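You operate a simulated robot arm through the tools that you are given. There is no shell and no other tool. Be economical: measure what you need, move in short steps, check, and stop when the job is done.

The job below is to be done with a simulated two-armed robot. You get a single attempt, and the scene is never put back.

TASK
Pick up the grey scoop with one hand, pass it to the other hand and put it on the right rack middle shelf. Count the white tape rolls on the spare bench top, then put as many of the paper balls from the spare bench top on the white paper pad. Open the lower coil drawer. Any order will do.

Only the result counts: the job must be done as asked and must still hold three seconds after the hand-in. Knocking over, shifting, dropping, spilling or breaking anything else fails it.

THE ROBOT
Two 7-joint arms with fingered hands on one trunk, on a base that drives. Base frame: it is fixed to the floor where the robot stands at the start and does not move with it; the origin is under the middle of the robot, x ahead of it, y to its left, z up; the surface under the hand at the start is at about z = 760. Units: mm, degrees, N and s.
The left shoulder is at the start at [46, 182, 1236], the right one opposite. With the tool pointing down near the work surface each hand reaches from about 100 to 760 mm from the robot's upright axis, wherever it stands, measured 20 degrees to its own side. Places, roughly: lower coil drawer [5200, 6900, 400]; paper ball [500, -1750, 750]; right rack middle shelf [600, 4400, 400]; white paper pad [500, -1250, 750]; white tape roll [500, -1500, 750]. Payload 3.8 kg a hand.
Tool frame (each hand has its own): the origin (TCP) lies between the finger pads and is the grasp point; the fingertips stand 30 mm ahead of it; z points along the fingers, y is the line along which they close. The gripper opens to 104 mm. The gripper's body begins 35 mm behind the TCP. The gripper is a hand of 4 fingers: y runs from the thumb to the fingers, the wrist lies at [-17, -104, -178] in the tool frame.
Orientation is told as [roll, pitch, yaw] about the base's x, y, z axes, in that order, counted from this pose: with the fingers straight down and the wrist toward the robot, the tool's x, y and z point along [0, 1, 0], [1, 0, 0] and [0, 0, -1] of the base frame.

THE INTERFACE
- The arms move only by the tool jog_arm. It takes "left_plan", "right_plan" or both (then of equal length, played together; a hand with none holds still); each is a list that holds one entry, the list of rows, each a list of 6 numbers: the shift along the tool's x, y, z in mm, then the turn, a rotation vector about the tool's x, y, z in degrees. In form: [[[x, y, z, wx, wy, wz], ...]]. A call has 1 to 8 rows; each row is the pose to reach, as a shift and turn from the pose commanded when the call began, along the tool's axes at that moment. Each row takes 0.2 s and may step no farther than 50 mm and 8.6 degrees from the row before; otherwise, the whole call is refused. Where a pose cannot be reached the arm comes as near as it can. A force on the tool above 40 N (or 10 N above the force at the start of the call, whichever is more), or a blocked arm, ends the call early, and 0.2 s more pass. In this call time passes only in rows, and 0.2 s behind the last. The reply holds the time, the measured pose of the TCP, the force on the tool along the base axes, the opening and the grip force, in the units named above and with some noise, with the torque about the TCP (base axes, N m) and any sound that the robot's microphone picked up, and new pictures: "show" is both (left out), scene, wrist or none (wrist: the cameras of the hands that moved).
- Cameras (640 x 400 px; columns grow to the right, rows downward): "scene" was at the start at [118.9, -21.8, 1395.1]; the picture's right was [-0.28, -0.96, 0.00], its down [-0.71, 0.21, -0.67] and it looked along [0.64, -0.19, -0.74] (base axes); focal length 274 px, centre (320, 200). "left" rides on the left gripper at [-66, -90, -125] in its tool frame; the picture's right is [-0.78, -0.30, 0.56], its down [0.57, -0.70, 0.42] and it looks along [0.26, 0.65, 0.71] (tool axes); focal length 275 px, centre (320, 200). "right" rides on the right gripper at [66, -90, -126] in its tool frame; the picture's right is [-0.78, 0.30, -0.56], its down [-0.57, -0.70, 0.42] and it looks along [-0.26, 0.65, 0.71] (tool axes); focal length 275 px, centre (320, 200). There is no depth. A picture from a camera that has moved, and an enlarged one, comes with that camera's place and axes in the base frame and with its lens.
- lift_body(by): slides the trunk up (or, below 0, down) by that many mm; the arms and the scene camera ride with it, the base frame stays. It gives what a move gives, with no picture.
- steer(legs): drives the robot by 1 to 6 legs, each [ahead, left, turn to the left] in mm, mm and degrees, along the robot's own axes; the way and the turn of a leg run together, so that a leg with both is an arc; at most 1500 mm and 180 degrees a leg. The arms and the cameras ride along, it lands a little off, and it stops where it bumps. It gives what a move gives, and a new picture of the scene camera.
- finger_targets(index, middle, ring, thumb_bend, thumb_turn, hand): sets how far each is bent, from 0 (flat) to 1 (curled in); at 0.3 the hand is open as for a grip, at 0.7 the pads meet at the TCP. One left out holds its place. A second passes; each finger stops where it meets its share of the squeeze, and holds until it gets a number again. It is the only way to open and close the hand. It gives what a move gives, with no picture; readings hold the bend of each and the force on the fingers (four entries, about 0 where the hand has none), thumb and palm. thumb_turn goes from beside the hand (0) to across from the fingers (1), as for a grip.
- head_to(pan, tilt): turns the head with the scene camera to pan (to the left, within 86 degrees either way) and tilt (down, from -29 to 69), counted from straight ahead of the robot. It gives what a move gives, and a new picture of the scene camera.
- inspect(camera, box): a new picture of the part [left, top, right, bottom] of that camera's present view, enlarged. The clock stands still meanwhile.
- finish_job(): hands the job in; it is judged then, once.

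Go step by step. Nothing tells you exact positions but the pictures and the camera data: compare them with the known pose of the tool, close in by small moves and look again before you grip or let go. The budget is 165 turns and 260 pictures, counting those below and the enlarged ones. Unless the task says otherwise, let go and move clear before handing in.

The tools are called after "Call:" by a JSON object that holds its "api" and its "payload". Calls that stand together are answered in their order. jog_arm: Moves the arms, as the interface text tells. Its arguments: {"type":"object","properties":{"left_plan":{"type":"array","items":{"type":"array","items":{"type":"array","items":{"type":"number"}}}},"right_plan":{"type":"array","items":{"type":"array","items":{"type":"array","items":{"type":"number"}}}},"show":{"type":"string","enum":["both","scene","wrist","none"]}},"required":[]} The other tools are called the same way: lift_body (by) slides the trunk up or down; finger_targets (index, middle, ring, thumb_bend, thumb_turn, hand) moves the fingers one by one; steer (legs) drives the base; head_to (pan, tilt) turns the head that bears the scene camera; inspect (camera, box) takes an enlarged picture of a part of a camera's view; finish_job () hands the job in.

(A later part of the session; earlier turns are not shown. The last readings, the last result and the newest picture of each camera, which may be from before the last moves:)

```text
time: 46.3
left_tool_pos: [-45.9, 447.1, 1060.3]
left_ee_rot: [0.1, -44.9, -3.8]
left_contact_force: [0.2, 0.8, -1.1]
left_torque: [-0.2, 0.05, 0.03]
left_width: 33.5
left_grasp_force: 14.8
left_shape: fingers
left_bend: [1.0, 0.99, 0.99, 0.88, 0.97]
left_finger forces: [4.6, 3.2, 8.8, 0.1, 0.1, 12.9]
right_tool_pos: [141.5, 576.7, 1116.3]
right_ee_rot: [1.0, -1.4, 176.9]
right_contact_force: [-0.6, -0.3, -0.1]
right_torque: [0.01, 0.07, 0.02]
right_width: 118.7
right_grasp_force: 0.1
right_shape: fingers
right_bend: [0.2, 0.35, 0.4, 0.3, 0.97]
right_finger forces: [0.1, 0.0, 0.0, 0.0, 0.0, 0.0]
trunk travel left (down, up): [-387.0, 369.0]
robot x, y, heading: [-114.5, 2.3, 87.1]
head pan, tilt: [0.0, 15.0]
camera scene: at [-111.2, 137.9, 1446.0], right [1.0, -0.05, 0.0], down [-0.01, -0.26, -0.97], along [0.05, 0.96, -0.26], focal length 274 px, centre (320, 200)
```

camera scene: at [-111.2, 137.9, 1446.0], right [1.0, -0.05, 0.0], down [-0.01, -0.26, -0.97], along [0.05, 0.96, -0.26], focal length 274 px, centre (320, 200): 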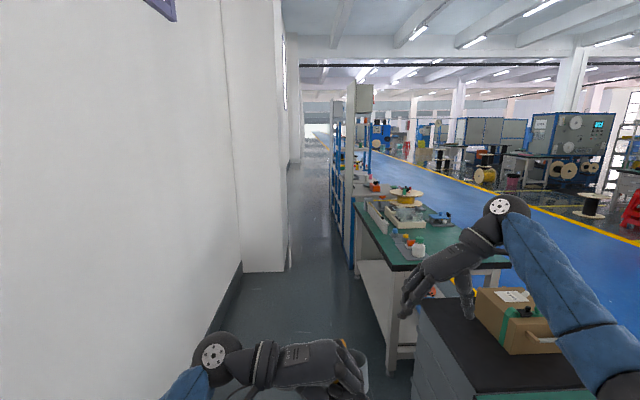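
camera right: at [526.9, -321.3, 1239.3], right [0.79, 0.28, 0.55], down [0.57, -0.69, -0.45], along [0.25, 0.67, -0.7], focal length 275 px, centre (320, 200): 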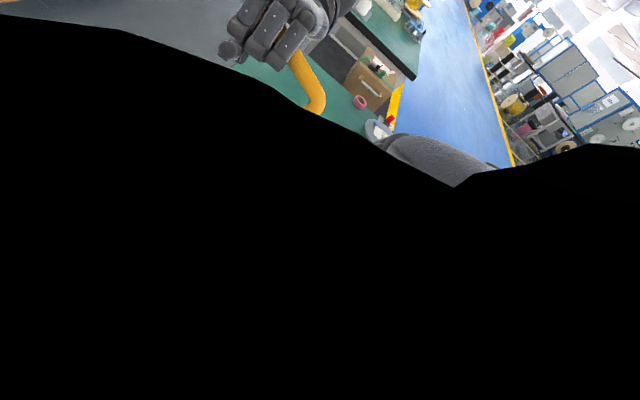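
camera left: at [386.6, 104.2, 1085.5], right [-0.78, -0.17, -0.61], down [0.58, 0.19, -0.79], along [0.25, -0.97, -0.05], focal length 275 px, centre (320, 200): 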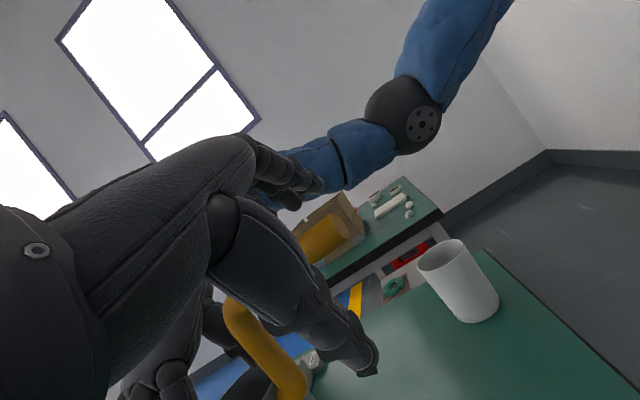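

The corridor narrows to about 690 mm at the pillar and rack post, so I tuck the right arm in first.

Call:
{"api": "jog_arm", "payload": {"right_plan": [[[30, -5, 20, 0, 0, 8.5], [60, -8, 45, 0, 0, 17], [90, -8, 70, 0, 0, 25.5], [120, -8, 95, 0, 0, 34], [150, -8, 120, 0, 0, 42.5], [180, -8, 150, 0, 0, 51], [205, -5, 175, 0, 0, 59.5], [225, 0, 200, 0, 0, 68]]], "show": "scene"}}

Call:
{"api": "head_to", "payload": {"pan": -20, "tilt": 65}}

```text
time: 48.1
left_tool_pos: [-45.7, 446.7, 1060.8]
left_ee_rot: [0.2, -44.9, -3.9]
left_contact_force: [-0.1, -0.2, -1.3]
left_torque: [-0.2, 0.02, 0.04]
left_width: 33.8
left_grasp_force: 14.8
left_shape: fingers
left_bend: [1.0, 0.99, 0.99, 0.88, 0.97]
left_finger forces: [4.8, 3.1, 8.6, 0.0, 0.0, 12.7]
right_tool_pos: [121.4, 345.4, 921.6]
right_ee_rot: [1.7, 0.4, 108.9]
right_contact_force: [-0.3, 0.3, -0.5]
right_torque: [0.01, -0.01, 0.05]
right_width: 118.5
right_grasp_force: 0.0
right_shape: fingers
right_bend: [0.2, 0.35, 0.4, 0.3, 0.97]
right_finger forces: [0.0, 0.0, 0.0, 0.0, 0.1, 0.1]
trunk travel left (down, up): [-387.0, 369.0]
robot x, y, heading: [-116.7, 2.6, 86.9]
head pan, tilt: [0.0, 15.0]
camera scene: at [-111.5, 137.3, 1446.1], right [1.0, -0.05, 0.0], down [-0.01, -0.26, -0.97], along [0.05, 0.96, -0.26], focal length 274 px, centre (320, 200)
```

scene: 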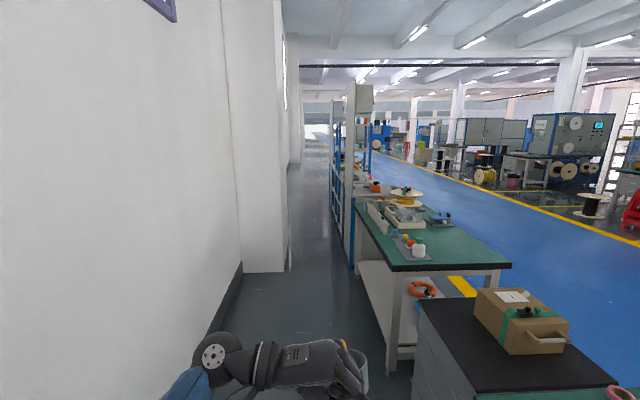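

```text
time: 49.3
left_tool_pos: [-46.2, 447.9, 1060.3]
left_ee_rot: [0.2, -44.9, -3.9]
left_contact_force: [-0.5, 0.8, -1.5]
left_torque: [-0.23, 0.03, -0.01]
left_width: 33.9
left_grasp_force: 15.0
left_shape: fingers
left_bend: [1.0, 0.99, 0.99, 0.88, 0.97]
left_finger forces: [4.7, 3.1, 8.7, 0.0, 0.0, 12.7]
right_tool_pos: [122.7, 347.1, 920.6]
right_ee_rot: [1.8, 0.4, 109.1]
right_contact_force: [0.4, 0.3, -0.2]
right_torque: [-0.01, -0.02, 0.03]
right_width: 118.4
right_grasp_force: 0.0
right_shape: fingers
right_bend: [0.2, 0.35, 0.4, 0.3, 0.97]
right_finger forces: [0.0, 0.0, 0.0, 0.0, 0.0, 0.1]
trunk travel left (down, up): [-387.0, 369.0]
robot x, y, heading: [-118.0, -2.4, 86.8]
head pan, tilt: [-20.0, 65.0]
camera scene: at [-92.3, 100.4, 1374.2], right [0.92, -0.39, 0.0], down [-0.35, -0.83, -0.42], along [0.17, 0.39, -0.91], focal length 274 px, centre (320, 200)
```

scene: 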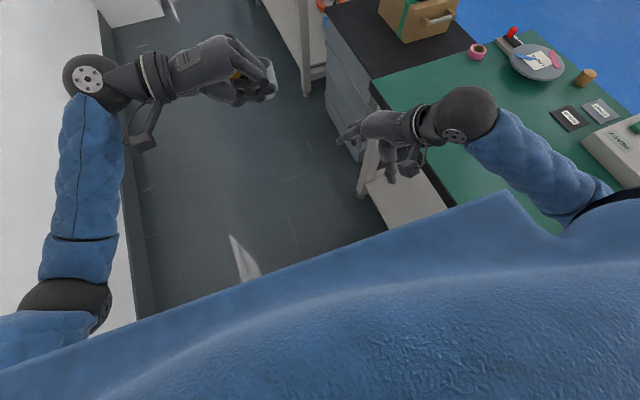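

The right elbow sticks out about 470 mm; reaching the right arm forward will narrow it. I do that and look again.

Call:
{"api": "jog_arm", "payload": {"right_plan": [[[-16, 37, -20, 0, 0, 3], [-31, 74, -40, 0, 0, 6], [-47, 111, -60, 0, 0, 9], [-63, 148, -80, 0, 0, 12], [-79, 185, -99, 0, 0, 15], [-94, 222, -119, 0, 0, 18], [-110, 259, -139, 0, 0, 22]]], "show": "scene"}}

```text
time: 50.9
left_tool_pos: [-44.2, 448.2, 1060.1]
left_ee_rot: [0.1, -44.9, -3.8]
left_contact_force: [-0.2, 0.1, -2.1]
left_torque: [-0.2, 0.03, -0.01]
left_width: 34.0
left_grasp_force: 14.3
left_shape: fingers
left_bend: [1.0, 0.99, 0.99, 0.88, 0.97]
left_finger forces: [4.7, 3.1, 8.7, 0.1, 0.1, 12.6]
right_tool_pos: [149.8, 632.3, 1054.2]
right_ee_rot: [1.3, 1.0, 87.0]
right_contact_force: [-0.8, -0.2, 0.0]
right_torque: [0.02, -0.02, -0.02]
right_width: 118.5
right_grasp_force: 0.0
right_shape: fingers
right_bend: [0.2, 0.35, 0.4, 0.3, 0.97]
right_finger forces: [0.0, 0.1, 0.1, 0.0, 0.0, 0.1]
trunk travel left (down, up): [-387.0, 369.0]
robot x, y, heading: [-116.2, 0.3, 86.9]
head pan, tilt: [-20.0, 65.0]
camera scene: at [-92.9, 101.1, 1374.1], right [0.92, -0.39, 0.0], down [-0.35, -0.83, -0.42], along [0.17, 0.39, -0.91], focal length 274 px, centre (320, 200)
```

scene: 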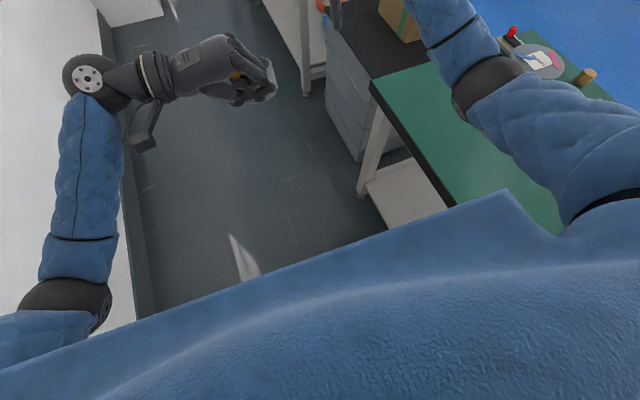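

The right elbow is now within ~356 mm. I extend the left arm forward too, then advance up to just before the pillar and look.

Call:
{"api": "jog_arm", "payload": {"left_plan": [[[30, 0, 0, 0, 0, 0], [60, 0, 0, 0, 0, 0], [90, 0, 0, 0, 0, 0]]], "show": "none"}}

Call:
{"api": "steer", "payload": {"legs": [[0, 0, 3], [1300, 0, 0]]}}

Call:
{"api": "head_to", "payload": {"pan": -15, "tilt": 15}}

```text
time: 51.7
left_tool_pos: [-39.0, 538.2, 1059.2]
left_ee_rot: [0.1, -44.7, -3.8]
left_contact_force: [0.1, -0.1, -1.9]
left_torque: [-0.26, 0.01, -0.05]
left_width: 33.7
left_grasp_force: 14.5
left_shape: fingers
left_bend: [1.0, 0.99, 0.99, 0.88, 0.97]
left_finger forces: [4.6, 3.3, 9.0, 0.0, 0.0, 12.3]
right_tool_pos: [150.7, 633.0, 1054.5]
right_ee_rot: [1.4, 1.1, 87.0]
right_contact_force: [0.6, 0.9, -0.4]
right_torque: [0.01, 0.0, 0.01]
right_width: 118.6
right_grasp_force: 0.0
right_shape: fingers
right_bend: [0.2, 0.35, 0.4, 0.3, 0.97]
right_finger forces: [0.0, 0.0, 0.0, 0.1, 0.1, 0.1]
trunk travel left (down, up): [-387.0, 369.0]
robot x, y, heading: [-116.0, -4.5, 87.1]
head pan, tilt: [-20.0, 65.0]
```

```text
time: 58.5
left_tool_pos: [-61.3, 1807.8, 1059.7]
left_ee_rot: [0.0, -45.0, -1.1]
left_contact_force: [-0.6, 0.2, -2.0]
left_torque: [-0.22, -0.03, -0.03]
left_width: 33.6
left_grasp_force: 14.6
left_shape: fingers
left_bend: [1.0, 0.99, 0.99, 0.88, 0.97]
left_finger forces: [4.7, 3.1, 8.7, 0.0, 0.0, 12.0]
right_tool_pos: [123.2, 1911.0, 1054.2]
right_ee_rot: [1.5, 1.0, 89.6]
right_contact_force: [0.3, 0.3, -0.3]
right_torque: [0.04, -0.04, -0.02]
right_width: 118.5
right_grasp_force: 0.1
right_shape: fingers
right_bend: [0.2, 0.35, 0.4, 0.3, 0.97]
right_finger forces: [0.0, 0.1, 0.0, 0.0, 0.0, 0.0]
trunk travel left (down, up): [-387.0, 369.0]
robot x, y, heading: [-116.2, 1265.7, 89.8]
head pan, tilt: [-20.0, 65.0]
camera scene: at [-93.8, 1368.7, 1374.1], right [0.94, -0.35, 0.0], down [-0.31, -0.85, -0.42], along [0.15, 0.4, -0.91], focal length 274 px, centre (320, 200)
```

scene: 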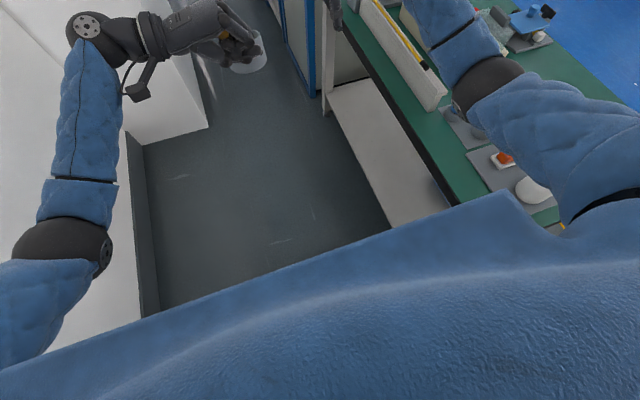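

```text
time: 59.7
left_tool_pos: [-61.2, 1807.5, 1059.7]
left_ee_rot: [0.0, -44.9, -1.2]
left_contact_force: [-0.2, 0.3, -1.6]
left_torque: [-0.21, -0.01, 0.03]
left_width: 33.9
left_grasp_force: 14.3
left_shape: fingers
left_bend: [1.0, 0.99, 0.99, 0.88, 0.97]
left_finger forces: [4.6, 3.1, 8.8, 0.1, 0.0, 11.8]
right_tool_pos: [122.8, 1909.9, 1054.9]
right_ee_rot: [1.4, 1.0, 89.7]
right_contact_force: [0.2, -0.4, 0.5]
right_torque: [0.02, -0.02, 0.0]
right_width: 118.4
right_grasp_force: 0.1
right_shape: fingers
right_bend: [0.2, 0.35, 0.4, 0.3, 0.97]
right_finger forces: [0.0, 0.1, 0.1, 0.0, 0.0, 0.1]
trunk travel left (down, up): [-387.0, 369.0]
robot x, y, heading: [-113.2, 1269.0, 89.9]
head pan, tilt: [-15.0, 15.0]
camera scene: at [-90.1, 1401.5, 1446.0], right [0.96, -0.26, 0.0], down [-0.07, -0.25, -0.97], along [0.26, 0.93, -0.26], focal length 274 px, centre (320, 200)
```

scene: 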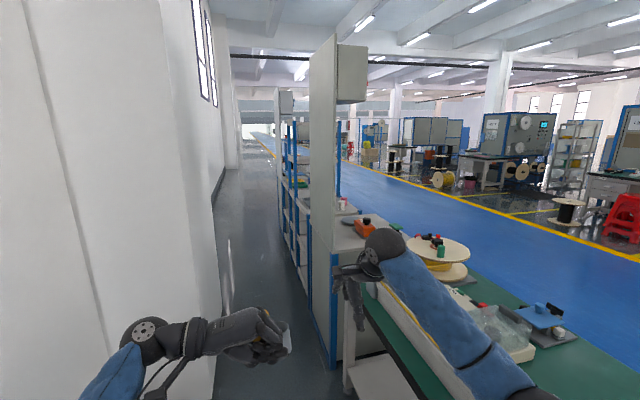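

The passage between pillar and rack panel is about 700 mm and my arms span about 600. I shift right 100 mm to centre, then drive ahead through it.

Call:
{"api": "steer", "payload": {"legs": [[0, -100, 0], [900, 0, 0]]}}

```text
time: 65.1
left_tool_pos: [38.5, 2695.0, 1058.9]
left_ee_rot: [0.1, -44.8, -0.6]
left_contact_force: [0.2, 1.4, -2.4]
left_torque: [-0.21, -0.01, -0.03]
left_width: 33.7
left_grasp_force: 13.8
left_shape: fingers
left_bend: [1.0, 0.99, 0.99, 0.88, 0.97]
left_finger forces: [4.6, 3.1, 8.5, 0.0, 0.0, 11.7]
right_tool_pos: [222.2, 2798.1, 1054.6]
right_ee_rot: [1.4, 1.2, 90.1]
right_contact_force: [0.9, -0.5, 1.2]
right_torque: [-0.04, 0.03, -0.02]
right_width: 118.4
right_grasp_force: 0.1
right_shape: fingers
right_bend: [0.2, 0.35, 0.4, 0.3, 0.97]
right_finger forces: [0.0, 0.0, 0.0, 0.0, 0.0, 0.0]
trunk travel left (down, up): [-387.0, 369.0]
robot x, y, heading: [-12.4, 2149.9, 90.0]
head pan, tilt: [-15.0, 15.0]
camera scene: at [12.3, 2288.0, 1446.0], right [0.97, -0.26, 0.0], down [-0.07, -0.25, -0.97], along [0.25, 0.93, -0.26], focal length 274 px, centre (320, 200)
```

scene: 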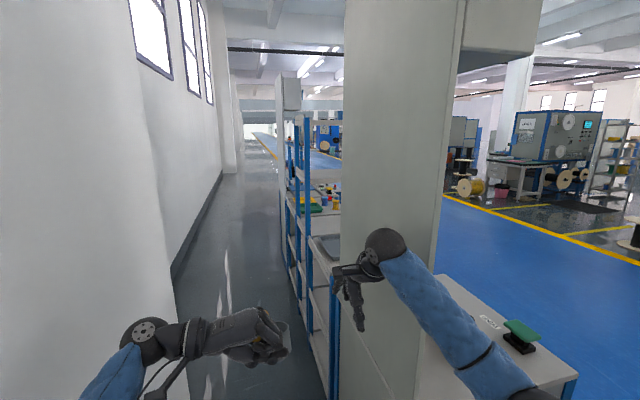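

The racks open onto this corridor. I check side clearances looking down.

Call:
{"api": "head_to", "payload": {"pan": 0, "tilt": 50}}

```text
time: 66.1
left_tool_pos: [39.0, 2693.4, 1059.9]
left_ee_rot: [0.0, -44.7, -0.8]
left_contact_force: [-0.2, -0.4, -1.8]
left_torque: [-0.27, 0.04, -0.03]
left_width: 33.9
left_grasp_force: 14.3
left_shape: fingers
left_bend: [1.0, 0.99, 0.99, 0.88, 0.97]
left_finger forces: [4.6, 3.1, 8.6, 0.0, 0.0, 11.6]
right_tool_pos: [221.3, 2798.6, 1054.0]
right_ee_rot: [1.4, 1.0, 90.2]
right_contact_force: [0.6, 0.1, -0.8]
right_torque: [0.01, -0.01, 0.01]
right_width: 118.6
right_grasp_force: 0.1
right_shape: fingers
right_bend: [0.2, 0.35, 0.4, 0.3, 0.97]
right_finger forces: [0.1, 0.1, 0.0, 0.0, 0.0, 0.0]
trunk travel left (down, up): [-387.0, 369.0]
robot x, y, heading: [-9.3, 2151.0, 90.1]
head pan, tilt: [0.0, 50.0]
camera scene: at [-11.9, 2274.2, 1392.4], right [1.0, 0.0, 0.0], down [0.0, -0.77, -0.64], along [0.0, 0.64, -0.77], focal length 274 px, centre (320, 200)
```

scene: 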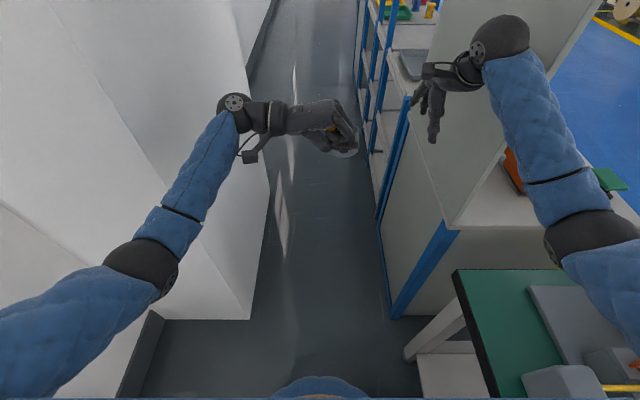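

Right-side clearance is only ~15 mm, left ~65 mm. I pull the right hand inward and forward and shift the base left 25 mm.

Call:
{"api": "jog_arm", "payload": {"right_plan": [[[15, 30, 0, 0, 0, 0], [30, 60, 0, 0, 0, 0]]], "show": "none"}}

Call:
{"api": "steer", "payload": {"legs": [[0, 22, 0], [250, 0, 0]]}}

```text
time: 66.7
left_tool_pos: [37.6, 2694.6, 1059.1]
left_ee_rot: [0.1, -44.9, -0.7]
left_contact_force: [0.3, -0.1, -2.6]
left_torque: [-0.2, 0.02, 0.01]
left_width: 33.9
left_grasp_force: 13.5
left_shape: fingers
left_bend: [1.0, 0.99, 0.99, 0.88, 0.97]
left_finger forces: [4.5, 3.1, 8.6, 0.1, 0.0, 11.5]
right_tool_pos: [189.3, 2857.1, 1056.7]
right_ee_rot: [1.4, 1.0, 90.1]
right_contact_force: [0.1, -0.2, -0.7]
right_torque: [-0.01, -0.01, -0.02]
right_width: 118.4
right_grasp_force: 0.0
right_shape: fingers
right_bend: [0.2, 0.35, 0.4, 0.3, 0.97]
right_finger forces: [0.1, 0.0, 0.1, 0.0, 0.0, 0.1]
trunk travel left (down, up): [-387.0, 369.0]
robot x, y, heading: [-11.9, 2150.2, 89.9]
head pan, tilt: [0.0, 50.0]
```

```text
time: 68.9
left_tool_pos: [13.2, 2941.3, 1059.8]
left_ee_rot: [0.2, -45.1, -1.0]
left_contact_force: [0.0, -1.2, -1.6]
left_torque: [-0.19, -0.01, 0.01]
left_width: 34.0
left_grasp_force: 13.9
left_shape: fingers
left_bend: [1.0, 0.99, 0.99, 0.88, 0.97]
left_finger forces: [4.6, 3.1, 8.6, 0.0, 0.0, 11.4]
right_tool_pos: [164.5, 3103.9, 1057.1]
right_ee_rot: [1.3, 1.0, 90.0]
right_contact_force: [0.0, 0.4, 0.0]
right_torque: [0.01, -0.02, 0.01]
right_width: 118.4
right_grasp_force: 0.1
right_shape: fingers
right_bend: [0.2, 0.35, 0.4, 0.3, 0.97]
right_finger forces: [0.0, 0.0, 0.0, 0.1, 0.0, 0.0]
trunk travel left (down, up): [-387.0, 369.0]
robot x, y, heading: [-33.7, 2400.3, 89.7]
head pan, tilt: [0.0, 50.0]
camera scene: at [-40.2, 2521.8, 1392.3], right [1.0, 0.0, 0.01], down [0.0, -0.77, -0.64], along [0.01, 0.64, -0.77], focal length 274 px, centre (320, 200)
```

scene: 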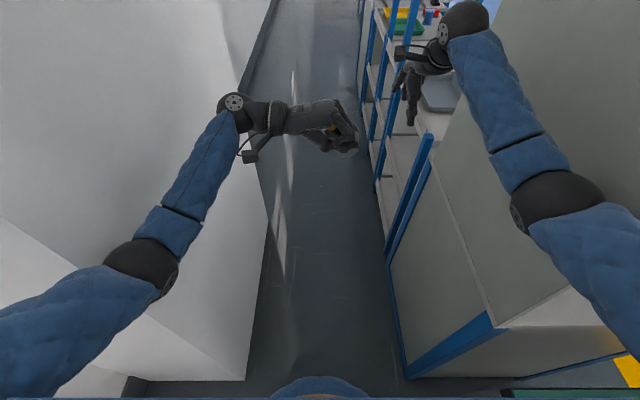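

Clear. Drive on past the pillar and view the rack.

Call:
{"api": "steer", "payload": {"legs": [[1400, 0, 0]]}}

Call:
{"api": "head_to", "payload": {"pan": -60, "tilt": 35}}

```text
time: 74.2
left_tool_pos: [112.5, 4020.3, 1054.2]
left_ee_rot: [-0.7, -45.3, -9.5]
left_contact_force: [0.4, -0.6, -0.1]
left_torque: [-0.11, -0.05, -0.05]
left_width: 33.7
left_grasp_force: 12.2
left_shape: fingers
left_bend: [1.0, 0.99, 0.99, 0.88, 0.97]
left_finger forces: [4.6, 2.5, 8.5, 0.0, 0.0, 8.3]
right_tool_pos: [255.2, 4139.5, 996.2]
right_ee_rot: [1.7, 5.6, 83.4]
right_contact_force: [-1.4, -0.1, 1.6]
right_torque: [0.03, -0.15, -0.01]
right_width: 118.3
right_grasp_force: 0.1
right_shape: fingers
right_bend: [0.2, 0.35, 0.4, 0.3, 0.97]
right_finger forces: [0.0, 0.0, 0.0, 0.1, 0.0, 0.0]
trunk travel left (down, up): [-387.0, 369.0]
robot x, y, heading: [-15.4, 3489.9, 80.7]
head pan, tilt: [0.0, 50.0]
stopped in leg 1: the robot was blocked; the commanded pose is now the measured one
camera scene: at [-17.2, 3569.5, 1396.8], right [0.99, -0.16, 0.01], down [-0.11, -0.74, -0.67], along [0.11, 0.66, -0.75], focal length 274 px, centre (320, 200)
```

scene: 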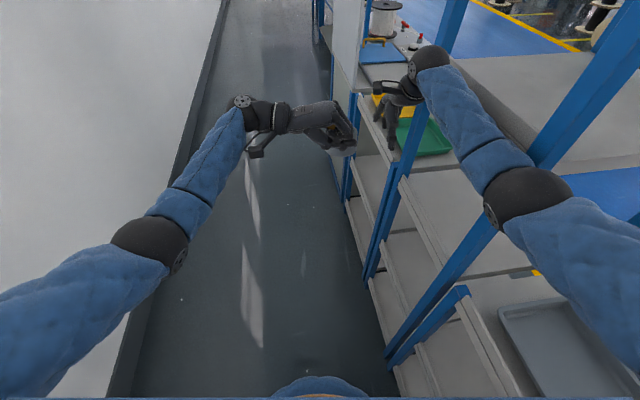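

```text
time: 75.5
left_tool_pos: [108.4, 4020.4, 1056.6]
left_ee_rot: [-0.3, -45.6, -9.6]
left_contact_force: [-0.6, -0.3, -2.1]
left_torque: [-0.2, 0.02, -0.01]
left_width: 33.8
left_grasp_force: 12.6
left_shape: fingers
left_bend: [1.0, 0.99, 0.99, 0.88, 0.97]
left_finger forces: [4.2, 2.8, 9.3, 0.0, 0.0, 9.4]
right_tool_pos: [256.9, 4138.7, 996.7]
right_ee_rot: [1.6, 5.8, 83.2]
right_contact_force: [0.3, 0.5, -0.4]
right_torque: [0.03, 0.04, 0.0]
right_width: 118.4
right_grasp_force: 0.0
right_shape: fingers
right_bend: [0.2, 0.35, 0.4, 0.3, 0.97]
right_finger forces: [0.0, 0.0, 0.1, 0.0, 0.0, 0.0]
trunk travel left (down, up): [-387.0, 369.0]
robot x, y, heading: [-18.0, 3489.8, 80.9]
head pan, tilt: [-60.0, 35.0]
camera scene: at [51.3, 3524.0, 1418.4], right [0.36, -0.93, -0.02], down [-0.52, -0.18, -0.83], along [0.77, 0.31, -0.55], focal length 274 px, centre (320, 200)
```

scene: 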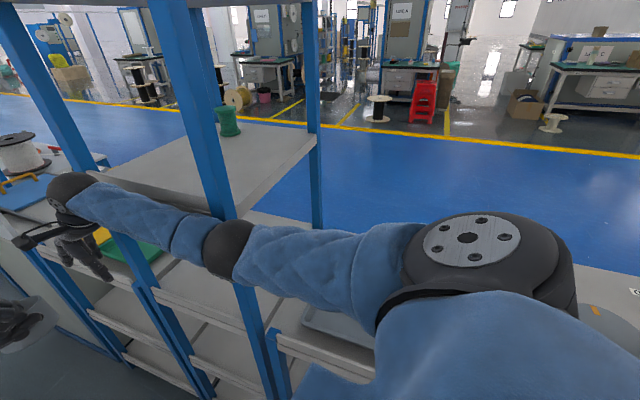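

The right elbow caught a rack upright. I back off slightly, then sidestep left into the wider space past the pillar.

Call:
{"api": "steer", "payload": {"legs": [[-50, 0, 0], [-10, 150, 0], [0, 150, 9]]}}

Call:
{"api": "head_to", "payload": {"pan": -60, "tilt": 35}}

```text
time: 78.4
left_tool_pos: [-275.1, 4039.8, 1037.6]
left_ee_rot: [-2.5, -44.9, 1.2]
left_contact_force: [-0.2, -0.4, -1.9]
left_torque: [-0.18, -0.01, 0.02]
left_width: 33.8
left_grasp_force: 12.5
left_shape: fingers
left_bend: [1.0, 0.99, 0.99, 0.88, 0.97]
left_finger forces: [4.1, 2.6, 9.1, 0.0, 0.1, 9.0]
right_tool_pos: [-144.2, 4180.7, 975.7]
right_ee_rot: [1.9, 7.0, 92.1]
right_contact_force: [-0.4, 0.0, -0.5]
right_torque: [-0.01, -0.03, -0.03]
right_width: 118.4
right_grasp_force: 0.0
right_shape: fingers
right_bend: [0.2, 0.35, 0.4, 0.3, 0.97]
right_finger forces: [0.0, 0.0, 0.0, 0.0, 0.1, 0.0]
trunk travel left (down, up): [-387.0, 369.0]
robot x, y, heading: [-319.9, 3470.2, 90.1]
head pan, tilt: [-60.0, 35.0]
camera scene: at [-249.6, 3560.5, 1414.2], right [0.5, -0.87, 0.0], down [-0.49, -0.29, -0.82], along [0.71, 0.41, -0.57], focal length 274 px, centre (320, 200)
```

scene: 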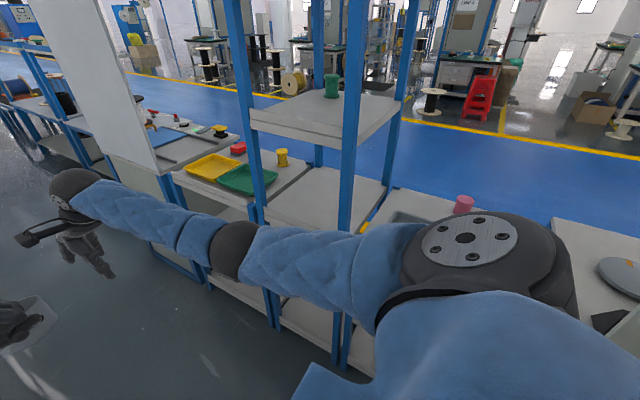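

```text
time: 79.0
left_tool_pos: [-273.2, 4041.3, 1038.9]
left_ee_rot: [-2.6, -44.8, 1.1]
left_contact_force: [0.1, -0.8, -2.1]
left_torque: [-0.22, -0.02, 0.0]
left_width: 33.7
left_grasp_force: 12.2
left_shape: fingers
left_bend: [1.0, 0.99, 0.99, 0.88, 0.97]
left_finger forces: [4.1, 2.6, 9.2, 0.1, 0.0, 8.9]
right_tool_pos: [-141.5, 4179.6, 975.9]
right_ee_rot: [2.1, 7.1, 92.1]
right_contact_force: [0.2, 0.0, -0.1]
right_torque: [0.02, -0.02, 0.0]
right_width: 118.7
right_grasp_force: 0.1
right_shape: fingers
right_bend: [0.2, 0.35, 0.4, 0.3, 0.97]
right_finger forces: [0.1, 0.0, 0.1, 0.1, 0.0, 0.1]
trunk travel left (down, up): [-387.0, 369.0]
robot x, y, heading: [-322.9, 3467.2, 90.1]
head pan, tilt: [-60.0, 35.0]
camera scene: at [-246.9, 3560.5, 1414.0], right [0.5, -0.87, 0.0], down [-0.5, -0.29, -0.82], along [0.71, 0.41, -0.57], focal length 274 px, centre (320, 200)
```

scene: 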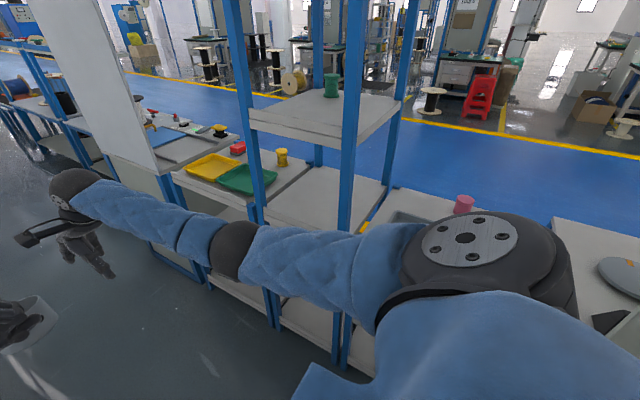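

Now clear of the rack; the unit's posts are at y≈3790, 4190 and 4940, so the middle shelf bay lies around y≈4400–4600. I retract both arms, then move to stand opposite it.

Call:
{"api": "jog_arm", "payload": {"left_plan": [[[-16, 0, 0, 0, 0, 0], [-32, 0, 0, 0, 0, 0], [-48, 0, 0, 0, 0, 0], [-64, 0, 0, 0, 0, 0], [-80, 0, 0, 0, 0, 0], [-95, 0, 0, 0, 0, 0]]], "right_plan": [[[-8, -45, -5, 0, 0, 0], [-16, -90, -10, 0, 0, 0], [-24, -135, -15, 0, 0, 0], [-32, -180, -20, 0, 0, 0], [-40, -220, -25, 0, 0, 0], [-50, -260, -30, 0, 0, 0]]], "show": "none"}}

Call:
{"api": "steer", "payload": {"legs": [[0, 110, 0], [950, 0, 0], [0, 0, -90]]}}

Call:
{"api": "head_to", "payload": {"pan": 0, "tilt": 45}}

```text
time: 80.4
left_tool_pos: [-273.2, 3945.5, 1042.5]
left_ee_rot: [-2.3, -44.8, 1.2]
left_contact_force: [0.7, 0.8, -1.9]
left_torque: [-0.17, 0.02, -0.02]
left_width: 33.8
left_grasp_force: 12.3
left_shape: fingers
left_bend: [1.0, 0.99, 0.99, 0.88, 0.97]
left_finger forces: [3.8, 2.4, 9.2, 0.0, 0.0, 8.7]
right_tool_pos: [-79.1, 3927.2, 1039.7]
right_ee_rot: [2.1, 7.0, 92.0]
right_contact_force: [0.1, -0.7, -0.7]
right_torque: [0.04, 0.01, -0.01]
right_width: 118.4
right_grasp_force: 0.1
right_shape: fingers
right_bend: [0.2, 0.35, 0.4, 0.3, 0.97]
right_finger forces: [0.0, 0.0, 0.0, 0.0, 0.0, 0.1]
trunk travel left (down, up): [-387.0, 369.0]
robot x, y, heading: [-320.6, 3474.3, 90.1]
head pan, tilt: [-60.0, 35.0]
```

```text
time: 90.0
left_tool_pos: [34.0, 4370.7, 1041.4]
left_ee_rot: [-2.4, -44.8, -89.2]
left_contact_force: [1.0, 0.2, -2.2]
left_torque: [-0.02, 0.2, -0.04]
left_width: 33.7
left_grasp_force: 11.5
left_shape: fingers
left_bend: [1.0, 0.99, 0.99, 0.88, 0.97]
left_finger forces: [3.2, 2.4, 8.7, 0.1, 0.0, 8.0]
right_tool_pos: [16.1, 4178.0, 1041.0]
right_ee_rot: [2.2, 7.1, 1.8]
right_contact_force: [-0.2, 0.5, -1.3]
right_torque: [-0.02, 0.01, 0.0]
right_width: 118.4
right_grasp_force: 0.1
right_shape: fingers
right_bend: [0.2, 0.35, 0.4, 0.3, 0.97]
right_finger forces: [0.0, 0.0, 0.0, 0.1, 0.0, 0.0]
trunk travel left (down, up): [-387.0, 369.0]
robot x, y, heading: [-439.9, 4423.5, -0.3]
head pan, tilt: [-60.0, 35.0]
camera scene: at [-352.7, 4346.0, 1414.0], right [-0.87, -0.5, 0.0], down [-0.28, 0.5, -0.82], along [0.41, -0.71, -0.57], focal length 274 px, centre (320, 200)
```

scene: 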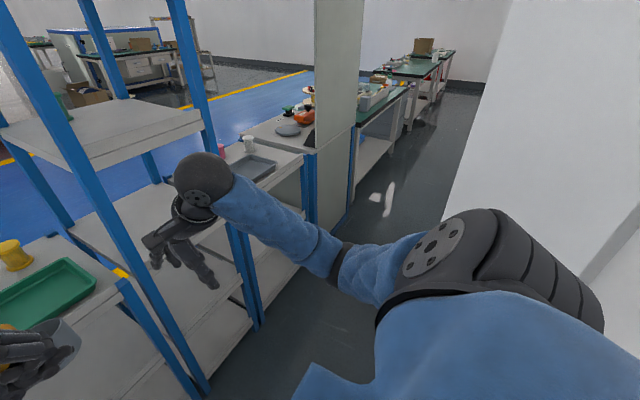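

```text
time: 91.3
left_tool_pos: [35.2, 4370.8, 1041.8]
left_ee_rot: [-2.5, -44.8, -89.2]
left_contact_force: [0.1, 0.6, -0.8]
left_torque: [-0.03, 0.19, 0.04]
left_width: 34.0
left_grasp_force: 11.5
left_shape: fingers
left_bend: [1.0, 0.99, 0.99, 0.88, 0.97]
left_finger forces: [3.1, 2.5, 8.7, 0.0, 0.0, 8.0]
right_tool_pos: [16.4, 4176.1, 1040.5]
right_ee_rot: [2.1, 7.0, 1.8]
right_contact_force: [0.9, 0.8, 0.4]
right_torque: [0.01, 0.02, -0.01]
right_width: 118.6
right_grasp_force: 0.0
right_shape: fingers
right_bend: [0.2, 0.35, 0.4, 0.3, 0.97]
right_finger forces: [0.1, 0.1, 0.1, 0.0, 0.1, 0.1]
trunk travel left (down, up): [-387.0, 369.0]
robot x, y, heading: [-438.1, 4419.1, -0.4]
head pan, tilt: [0.0, 45.0]
camera scene: at [-315.1, 4422.2, 1399.2], right [-0.01, -1.0, 0.0], down [-0.71, 0.0, -0.71], along [0.71, 0.0, -0.71], focal length 274 px, centre (320, 200)
```

scene: 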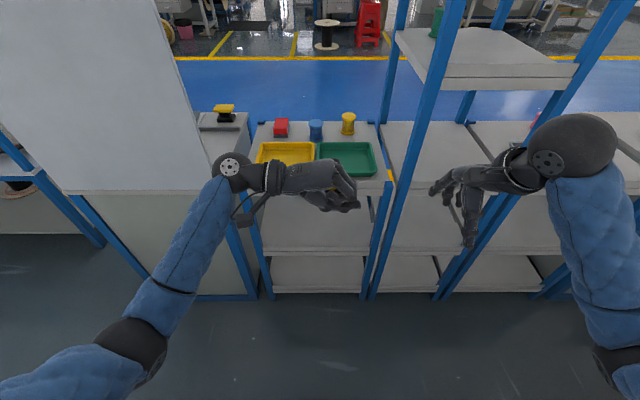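

I face the right rack bay (posts y≈4145 and 4735): its middle shelf is empty at z≈430 with ~345 mm headroom. I lower the trunk and examine how the scoop hangs in the hand.

Call:
{"api": "lift_body", "payload": {"by": -330}}

Call:
{"api": "head_to", "payload": {"pan": 0, "tilt": 35}}

Call:
{"api": "inspect", "payload": {"camera": "right", "box": [0, 0, 640, 400]}}

Call:
{"api": "inspect", "payload": {"camera": "left", "box": [0, 0, 640, 400]}}

```text
time: 94.6
left_tool_pos: [35.8, 4372.0, 712.6]
left_ee_rot: [-2.5, -44.8, -89.1]
left_contact_force: [0.5, 0.2, -1.3]
left_torque: [-0.01, 0.19, 0.0]
left_width: 33.7
left_grasp_force: 11.0
left_shape: fingers
left_bend: [1.0, 0.99, 0.99, 0.88, 0.97]
left_finger forces: [3.0, 2.3, 8.8, 0.1, 0.0, 8.0]
right_tool_pos: [32.4, 4175.9, 668.8]
right_ee_rot: [2.3, 14.0, 1.9]
right_contact_force: [0.4, -0.2, -1.5]
right_torque: [0.02, -0.02, 0.0]
right_width: 118.5
right_grasp_force: 0.0
right_shape: fingers
right_bend: [0.2, 0.35, 0.4, 0.3, 0.97]
right_finger forces: [0.0, 0.1, 0.0, 0.1, 0.0, 0.1]
trunk travel left (down, up): [-57.0, 699.0]
robot x, y, heading: [-439.8, 4422.5, -0.5]
head pan, tilt: [0.0, 45.0]
```

```text
time: 95.3
left_tool_pos: [35.2, 4370.3, 711.8]
left_ee_rot: [-2.5, -44.8, -89.0]
left_contact_force: [-0.1, 0.0, -1.1]
left_torque: [0.01, 0.2, -0.02]
left_width: 33.5
left_grasp_force: 10.8
left_shape: fingers
left_bend: [1.0, 0.99, 0.99, 0.88, 0.97]
left_finger forces: [3.0, 2.3, 8.6, 0.0, 0.0, 7.8]
right_tool_pos: [32.7, 4177.4, 667.0]
right_ee_rot: [2.4, 14.0, 1.8]
right_contact_force: [0.3, 1.2, -0.2]
right_torque: [0.0, -0.03, -0.03]
right_width: 118.7
right_grasp_force: 0.0
right_shape: fingers
right_bend: [0.2, 0.35, 0.4, 0.3, 0.97]
right_finger forces: [0.1, 0.0, 0.0, 0.1, 0.0, 0.0]
trunk travel left (down, up): [-57.0, 699.0]
robot x, y, heading: [-442.1, 4422.7, -0.4]
head pan, tilt: [0.0, 35.0]
camera scene: at [-150.4, 4421.5, 1071.9], right [0.0, -1.0, 0.0], down [-0.57, 0.0, -0.82], along [0.82, 0.0, -0.57], focal length 274 px, centre (320, 200)
```

scene: 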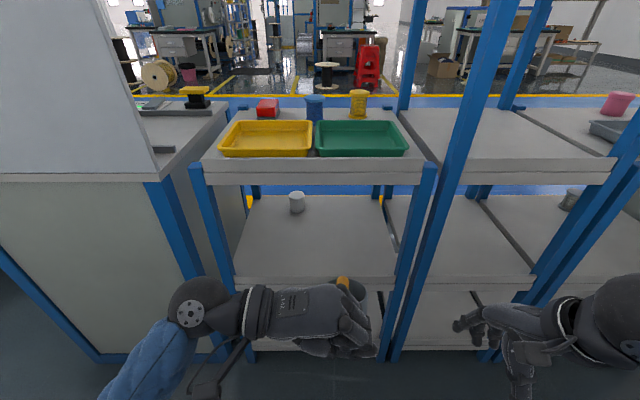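

```text
1.00 times, centred on (320, 200) of right (not enlarged: the box is as wide or as high as the picture)
camera zoom: at [-25.2, 4235.5, 813.2], right [0.44, -0.78, 0.44], down [-0.77, -0.58, -0.27], along [0.46, -0.22, -0.86], focal length 275 px, centre (320, 200)
```

zoom: 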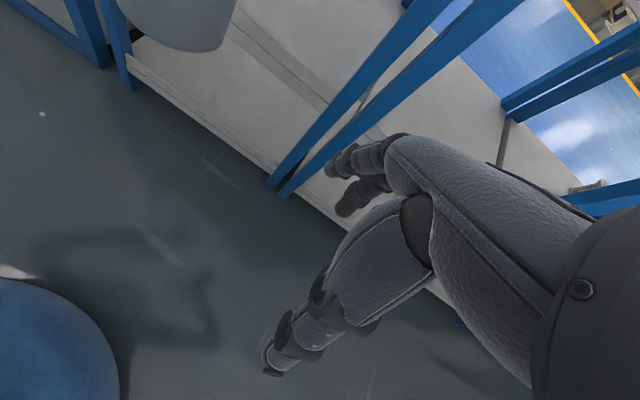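

```text
1.00 times, centred on (320, 200) of left (not enlarged: the box is as wide or as high as the picture)
camera zoom: at [-26.9, 4523.8, 739.4], right [-0.8, -0.17, -0.58], down [0.55, 0.19, -0.81], along [0.25, -0.97, -0.06], focal length 275 px, centre (320, 200)
```

zoom: 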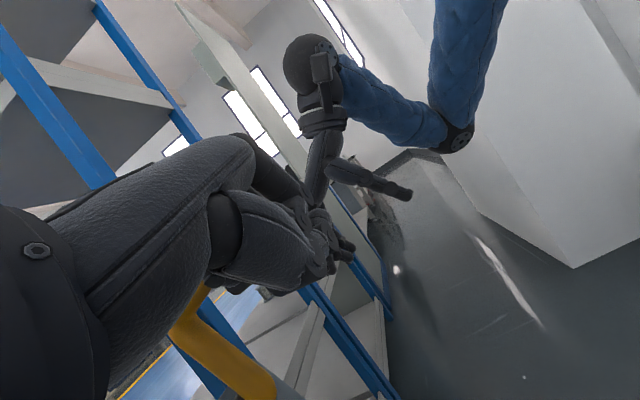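

The bay's middle shelf holds one small grey cup at the back; there's room in front. I turn the right wrist camera toward the scoop to see its tilt.

Call:
{"api": "jog_arm", "payload": {"right_plan": [[[-20, 0, -10, 0, 0, -8], [-40, 0, -20, 0, 0, -16], [-60, 0, -30, 0, 0, -24], [-60, 0, -40, 0, 0, -32], [-60, 0, -50, 0, 0, -40]]], "show": "wrist"}}

```text
time: 96.5
left_tool_pos: [34.6, 4370.9, 710.9]
left_ee_rot: [-2.5, -44.8, -89.3]
left_contact_force: [-0.7, 0.3, -0.7]
left_torque: [-0.01, 0.19, -0.02]
left_width: 33.5
left_grasp_force: 11.1
left_shape: fingers
left_bend: [1.0, 0.99, 0.99, 0.88, 0.97]
left_finger forces: [2.9, 2.2, 8.8, 0.1, 0.0, 7.8]
right_tool_pos: [45.6, 4114.4, 714.5]
right_ee_rot: [11.0, 9.0, 42.6]
right_contact_force: [0.0, -0.2, -0.2]
right_torque: [-0.01, -0.01, 0.0]
right_width: 118.7
right_grasp_force: 0.1
right_shape: fingers
right_bend: [0.2, 0.35, 0.4, 0.3, 0.97]
right_finger forces: [0.0, 0.0, 0.0, 0.0, 0.1, 0.0]
trunk travel left (down, up): [-57.0, 699.0]
robot x, y, heading: [-437.7, 4422.9, -0.4]
head pan, tilt: [0.0, 35.0]
camera right: at [-31.0, 4099.0, 860.8], right [0.85, -0.4, 0.35], down [-0.25, -0.88, -0.41], along [0.47, 0.26, -0.84], focal length 275 px, centre (320, 200)
```

right: 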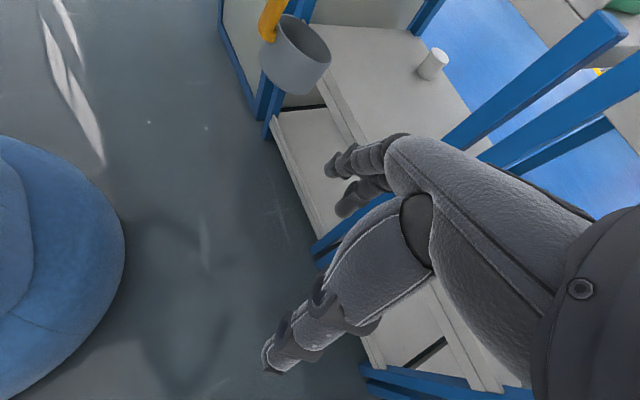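

Call:
{"api": "inspect", "payload": {"camera": "right", "box": [220, 0, 380, 110]}}

Call:
{"api": "inspect", "payload": {"camera": "scene", "box": [160, 240, 420, 400]}}

```text
3.64 times, centred on (300, 55) of right
camera zoom: at [-31.0, 4099.0, 860.8], right [0.85, -0.4, 0.35], down [-0.25, -0.88, -0.41], along [0.47, 0.26, -0.84], focal length 1001 px, centre (393, 727)
```

zoom: 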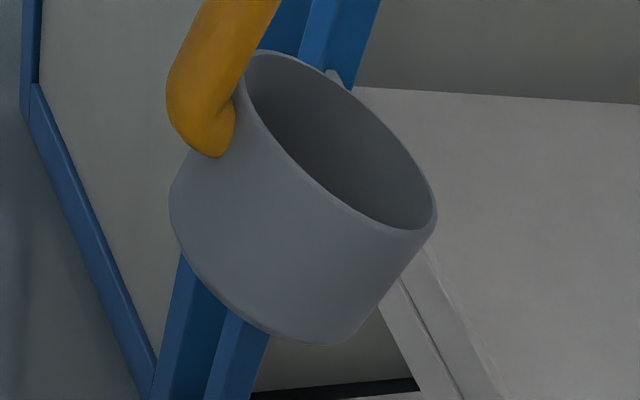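

```text
2.46 times, centred on (290, 320) of scene
camera zoom: at [-150.4, 4421.5, 1071.9], right [0.0, -1.0, 0.0], down [-0.57, 0.0, -0.82], along [0.82, 0.0, -0.57], focal length 675 px, centre (394, -95)
```

zoom: 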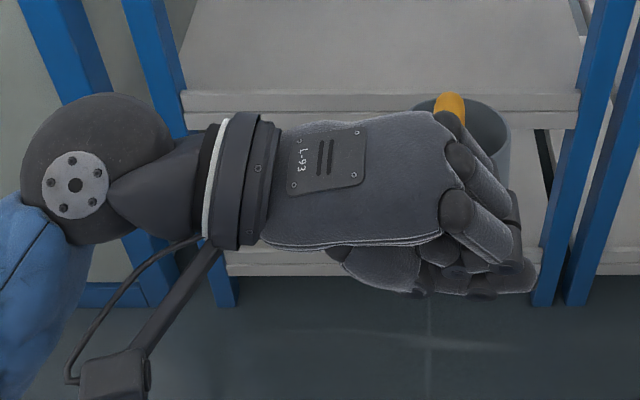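

From this view the cup tips about 15° forward; I level it with the left wrist. Its base will then be about [+137,-5,-71] from the TCP.

Call:
{"api": "jog_arm", "payload": {"left_plan": [[[0, 0, 0, 0, 5.3, 5.3], [0, 0, 0, 0, 10.6, 10.6]]], "show": "none"}}

Call:
{"api": "inspect", "payload": {"camera": "right", "box": [220, 0, 380, 110]}}

```text
time: 97.1
left_tool_pos: [35.1, 4370.0, 712.3]
left_ee_rot: [18.4, -43.3, -103.7]
left_contact_force: [0.9, 0.2, -2.7]
left_torque: [-0.03, 0.25, 0.0]
left_width: 33.9
left_grasp_force: 11.9
left_shape: fingers
left_bend: [1.0, 1.0, 0.99, 0.88, 0.97]
left_finger forces: [2.7, 2.2, 9.6, 0.0, 0.0, 8.6]
right_tool_pos: [45.7, 4113.5, 714.0]
right_ee_rot: [10.9, 9.1, 42.4]
right_contact_force: [0.0, -0.2, -0.5]
right_torque: [0.01, -0.01, -0.01]
right_width: 118.8
right_grasp_force: 0.0
right_shape: fingers
right_bend: [0.2, 0.35, 0.4, 0.3, 0.97]
right_finger forces: [0.0, 0.0, 0.0, 0.0, 0.1, 0.1]
trunk travel left (down, up): [-57.0, 699.0]
robot x, y, heading: [-438.0, 4425.1, -0.1]
head pan, tilt: [0.0, 35.0]
```

```text
3.64 times, centred on (300, 55) of right
camera zoom: at [-30.9, 4099.2, 860.7], right [0.85, -0.4, 0.35], down [-0.25, -0.88, -0.41], along [0.47, 0.26, -0.84], focal length 1001 px, centre (393, 727)
```

zoom: 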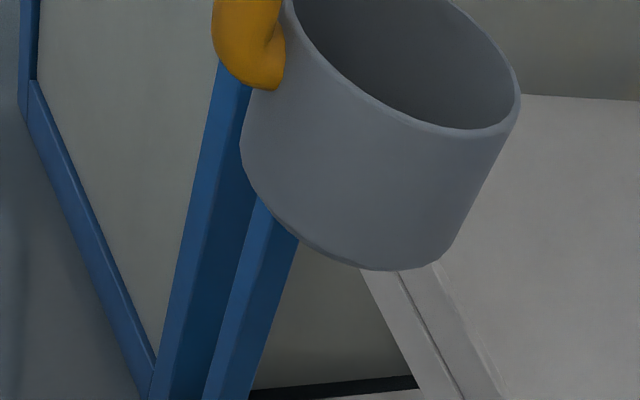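

The cup now hangs upright. Extend and lower the left arm, keeping the cup base ~40 mm above shelf height.

Call:
{"api": "jog_arm", "payload": {"left_plan": [[[20, -26, 26, 0, 0, 0], [40, -52, 52, 0, 0, 0], [60, -78, 78, 0, 0, 0], [80, -104, 104, 0, 0, 0], [100, -128, 128, 0, 0, 0]]], "show": "wrist"}}

Call:
{"api": "head_to", "payload": {"pan": 8, "tilt": 30}}

Call:
{"api": "inspect", "payload": {"camera": "right", "box": [160, 0, 480, 200]}}

```text
time: 98.3
left_tool_pos: [172.9, 4370.8, 559.0]
left_ee_rot: [18.4, -43.5, -103.8]
left_contact_force: [-1.0, 0.3, 0.4]
left_torque: [0.01, -0.14, 0.02]
left_width: 33.8
left_grasp_force: 8.9
left_shape: fingers
left_bend: [1.0, 1.0, 1.0, 0.88, 0.97]
left_finger forces: [4.4, 1.8, 7.3, 0.0, 0.0, 4.3]
right_tool_pos: [46.4, 4113.2, 714.2]
right_ee_rot: [10.9, 9.2, 42.4]
right_contact_force: [0.1, 1.3, 0.1]
right_torque: [-0.01, -0.02, -0.02]
right_width: 118.7
right_grasp_force: 0.0
right_shape: fingers
right_bend: [0.2, 0.35, 0.4, 0.3, 0.97]
right_finger forces: [0.1, 0.1, 0.0, 0.1, 0.0, 0.0]
trunk travel left (down, up): [-57.0, 699.0]
robot x, y, heading: [-436.7, 4422.1, -0.4]
head pan, tilt: [0.0, 35.0]
camera left: at [107.0, 4523.2, 569.1], right [-0.62, -0.17, -0.77], down [0.74, 0.18, -0.64], along [0.25, -0.97, 0.01], focal length 275 px, centre (320, 200)
```

left: 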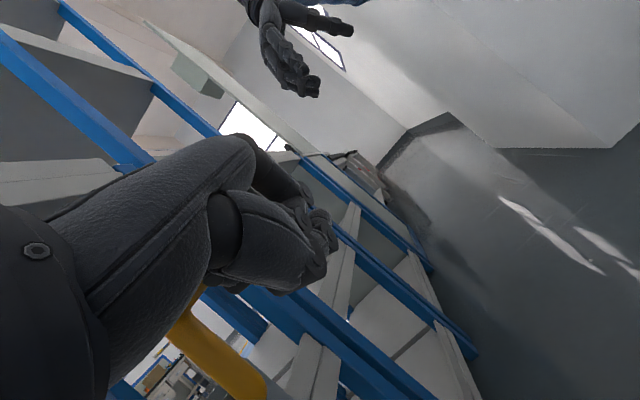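

```text
time: 99.0
left_tool_pos: [173.8, 4370.8, 559.2]
left_ee_rot: [18.2, -43.3, -103.8]
left_contact_force: [-0.7, 0.0, 1.5]
left_torque: [-0.01, -0.15, 0.0]
left_width: 33.8
left_grasp_force: 8.9
left_shape: fingers
left_bend: [1.0, 1.0, 1.0, 0.88, 0.97]
left_finger forces: [4.5, 1.9, 7.4, 0.0, 0.1, 4.2]
right_tool_pos: [45.3, 4115.4, 714.5]
right_ee_rot: [10.9, 9.2, 42.5]
right_contact_force: [0.0, -0.1, -0.3]
right_torque: [0.01, -0.02, -0.04]
right_width: 118.6
right_grasp_force: 0.1
right_shape: fingers
right_bend: [0.2, 0.35, 0.4, 0.3, 0.97]
right_finger forces: [0.1, 0.1, 0.1, 0.0, 0.1, 0.0]
trunk travel left (down, up): [-57.0, 699.0]
robot x, y, heading: [-439.1, 4421.6, -0.5]
head pan, tilt: [8.0, 30.0]
camera scene: at [-149.0, 4434.0, 1079.8], right [0.13, -0.99, 0.0], down [-0.5, -0.07, -0.87], along [0.86, 0.12, -0.5], focal length 274 px, centre (320, 200)
```

scene: 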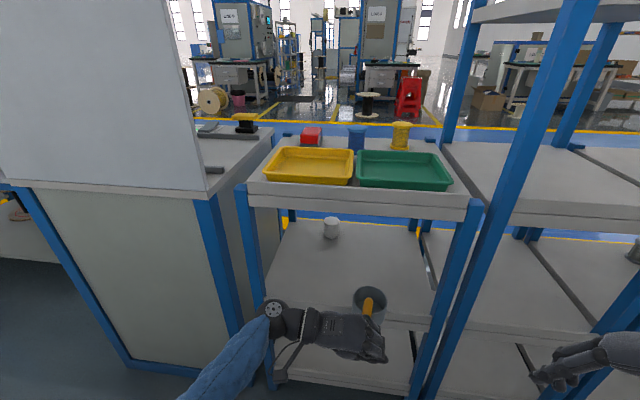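

```text
2.00 times, centred on (320, 100) of right
camera zoom: at [-31.0, 4099.3, 860.7], right [0.85, -0.4, 0.35], down [-0.25, -0.88, -0.41], along [0.47, 0.26, -0.84], focal length 551 px, centre (320, 400)
```

zoom: 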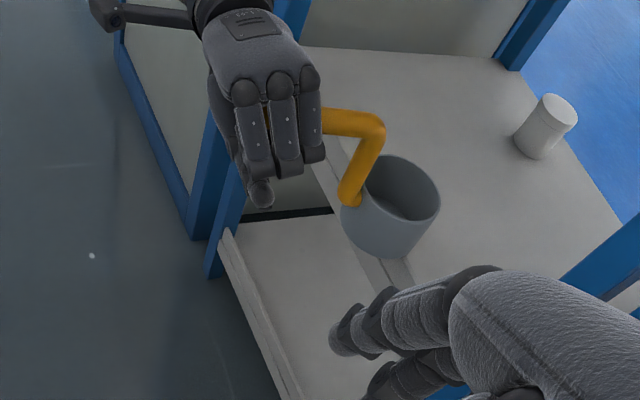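

The force reading shows the cup touching the shelf's front edge. I raise it 45 mm straight up and look again.

Call:
{"api": "jog_arm", "payload": {"left_plan": [[[4, 10, -10, 0, 0, 0], [8, 20, -20, 0, 0, 0], [12, 31, -31, 0, 0, 0]]], "show": "none"}}

Call:
{"api": "inspect", "payload": {"camera": "right", "box": [160, 0, 480, 200]}}

Call:
{"api": "inspect", "payload": {"camera": "scene", "box": [240, 180, 500, 400]}}

```text
time: 99.8
left_tool_pos: [175.1, 4370.1, 603.9]
left_ee_rot: [18.2, -43.4, -103.6]
left_contact_force: [0.5, -0.3, -1.6]
left_torque: [-0.05, 0.24, -0.04]
left_width: 33.7
left_grasp_force: 10.8
left_shape: fingers
left_bend: [1.0, 1.0, 0.99, 0.88, 0.97]
left_finger forces: [2.1, 2.4, 9.4, 0.0, 0.0, 8.1]
right_tool_pos: [44.8, 4114.7, 713.1]
right_ee_rot: [10.8, 9.3, 42.4]
right_contact_force: [0.6, -0.5, 0.0]
right_torque: [-0.01, 0.02, -0.04]
right_width: 118.6
right_grasp_force: 0.1
right_shape: fingers
right_bend: [0.2, 0.35, 0.4, 0.3, 0.97]
right_finger forces: [0.0, 0.0, 0.0, 0.0, 0.0, 0.0]
trunk travel left (down, up): [-57.0, 699.0]
robot x, y, heading: [-440.2, 4420.8, -0.1]
head pan, tilt: [8.0, 30.0]
```

```text
2.00 times, centred on (320, 100) of right
camera zoom: at [-30.8, 4099.3, 860.6], right [0.85, -0.4, 0.35], down [-0.25, -0.88, -0.41], along [0.47, 0.26, -0.84], focal length 551 px, centre (320, 400)
```

zoom: 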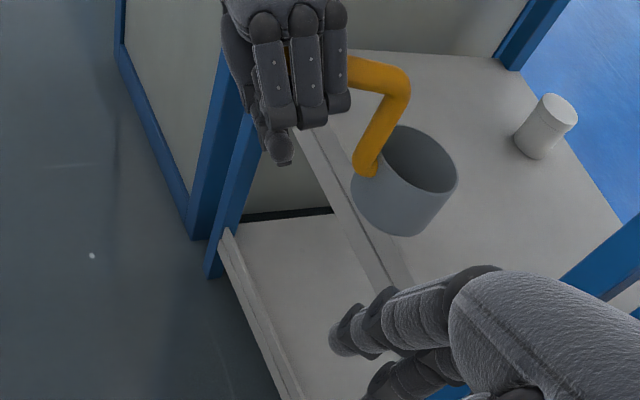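

```text
1.82 times, centred on (370, 290) of scene
camera zoom: at [-148.8, 4434.1, 1079.7], right [0.13, -0.99, 0.0], down [-0.5, -0.07, -0.87], along [0.86, 0.12, -0.5], focal length 498 px, centre (229, 36)
```

zoom: 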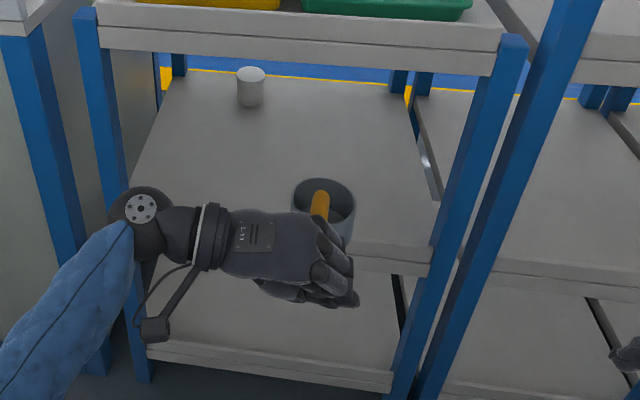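

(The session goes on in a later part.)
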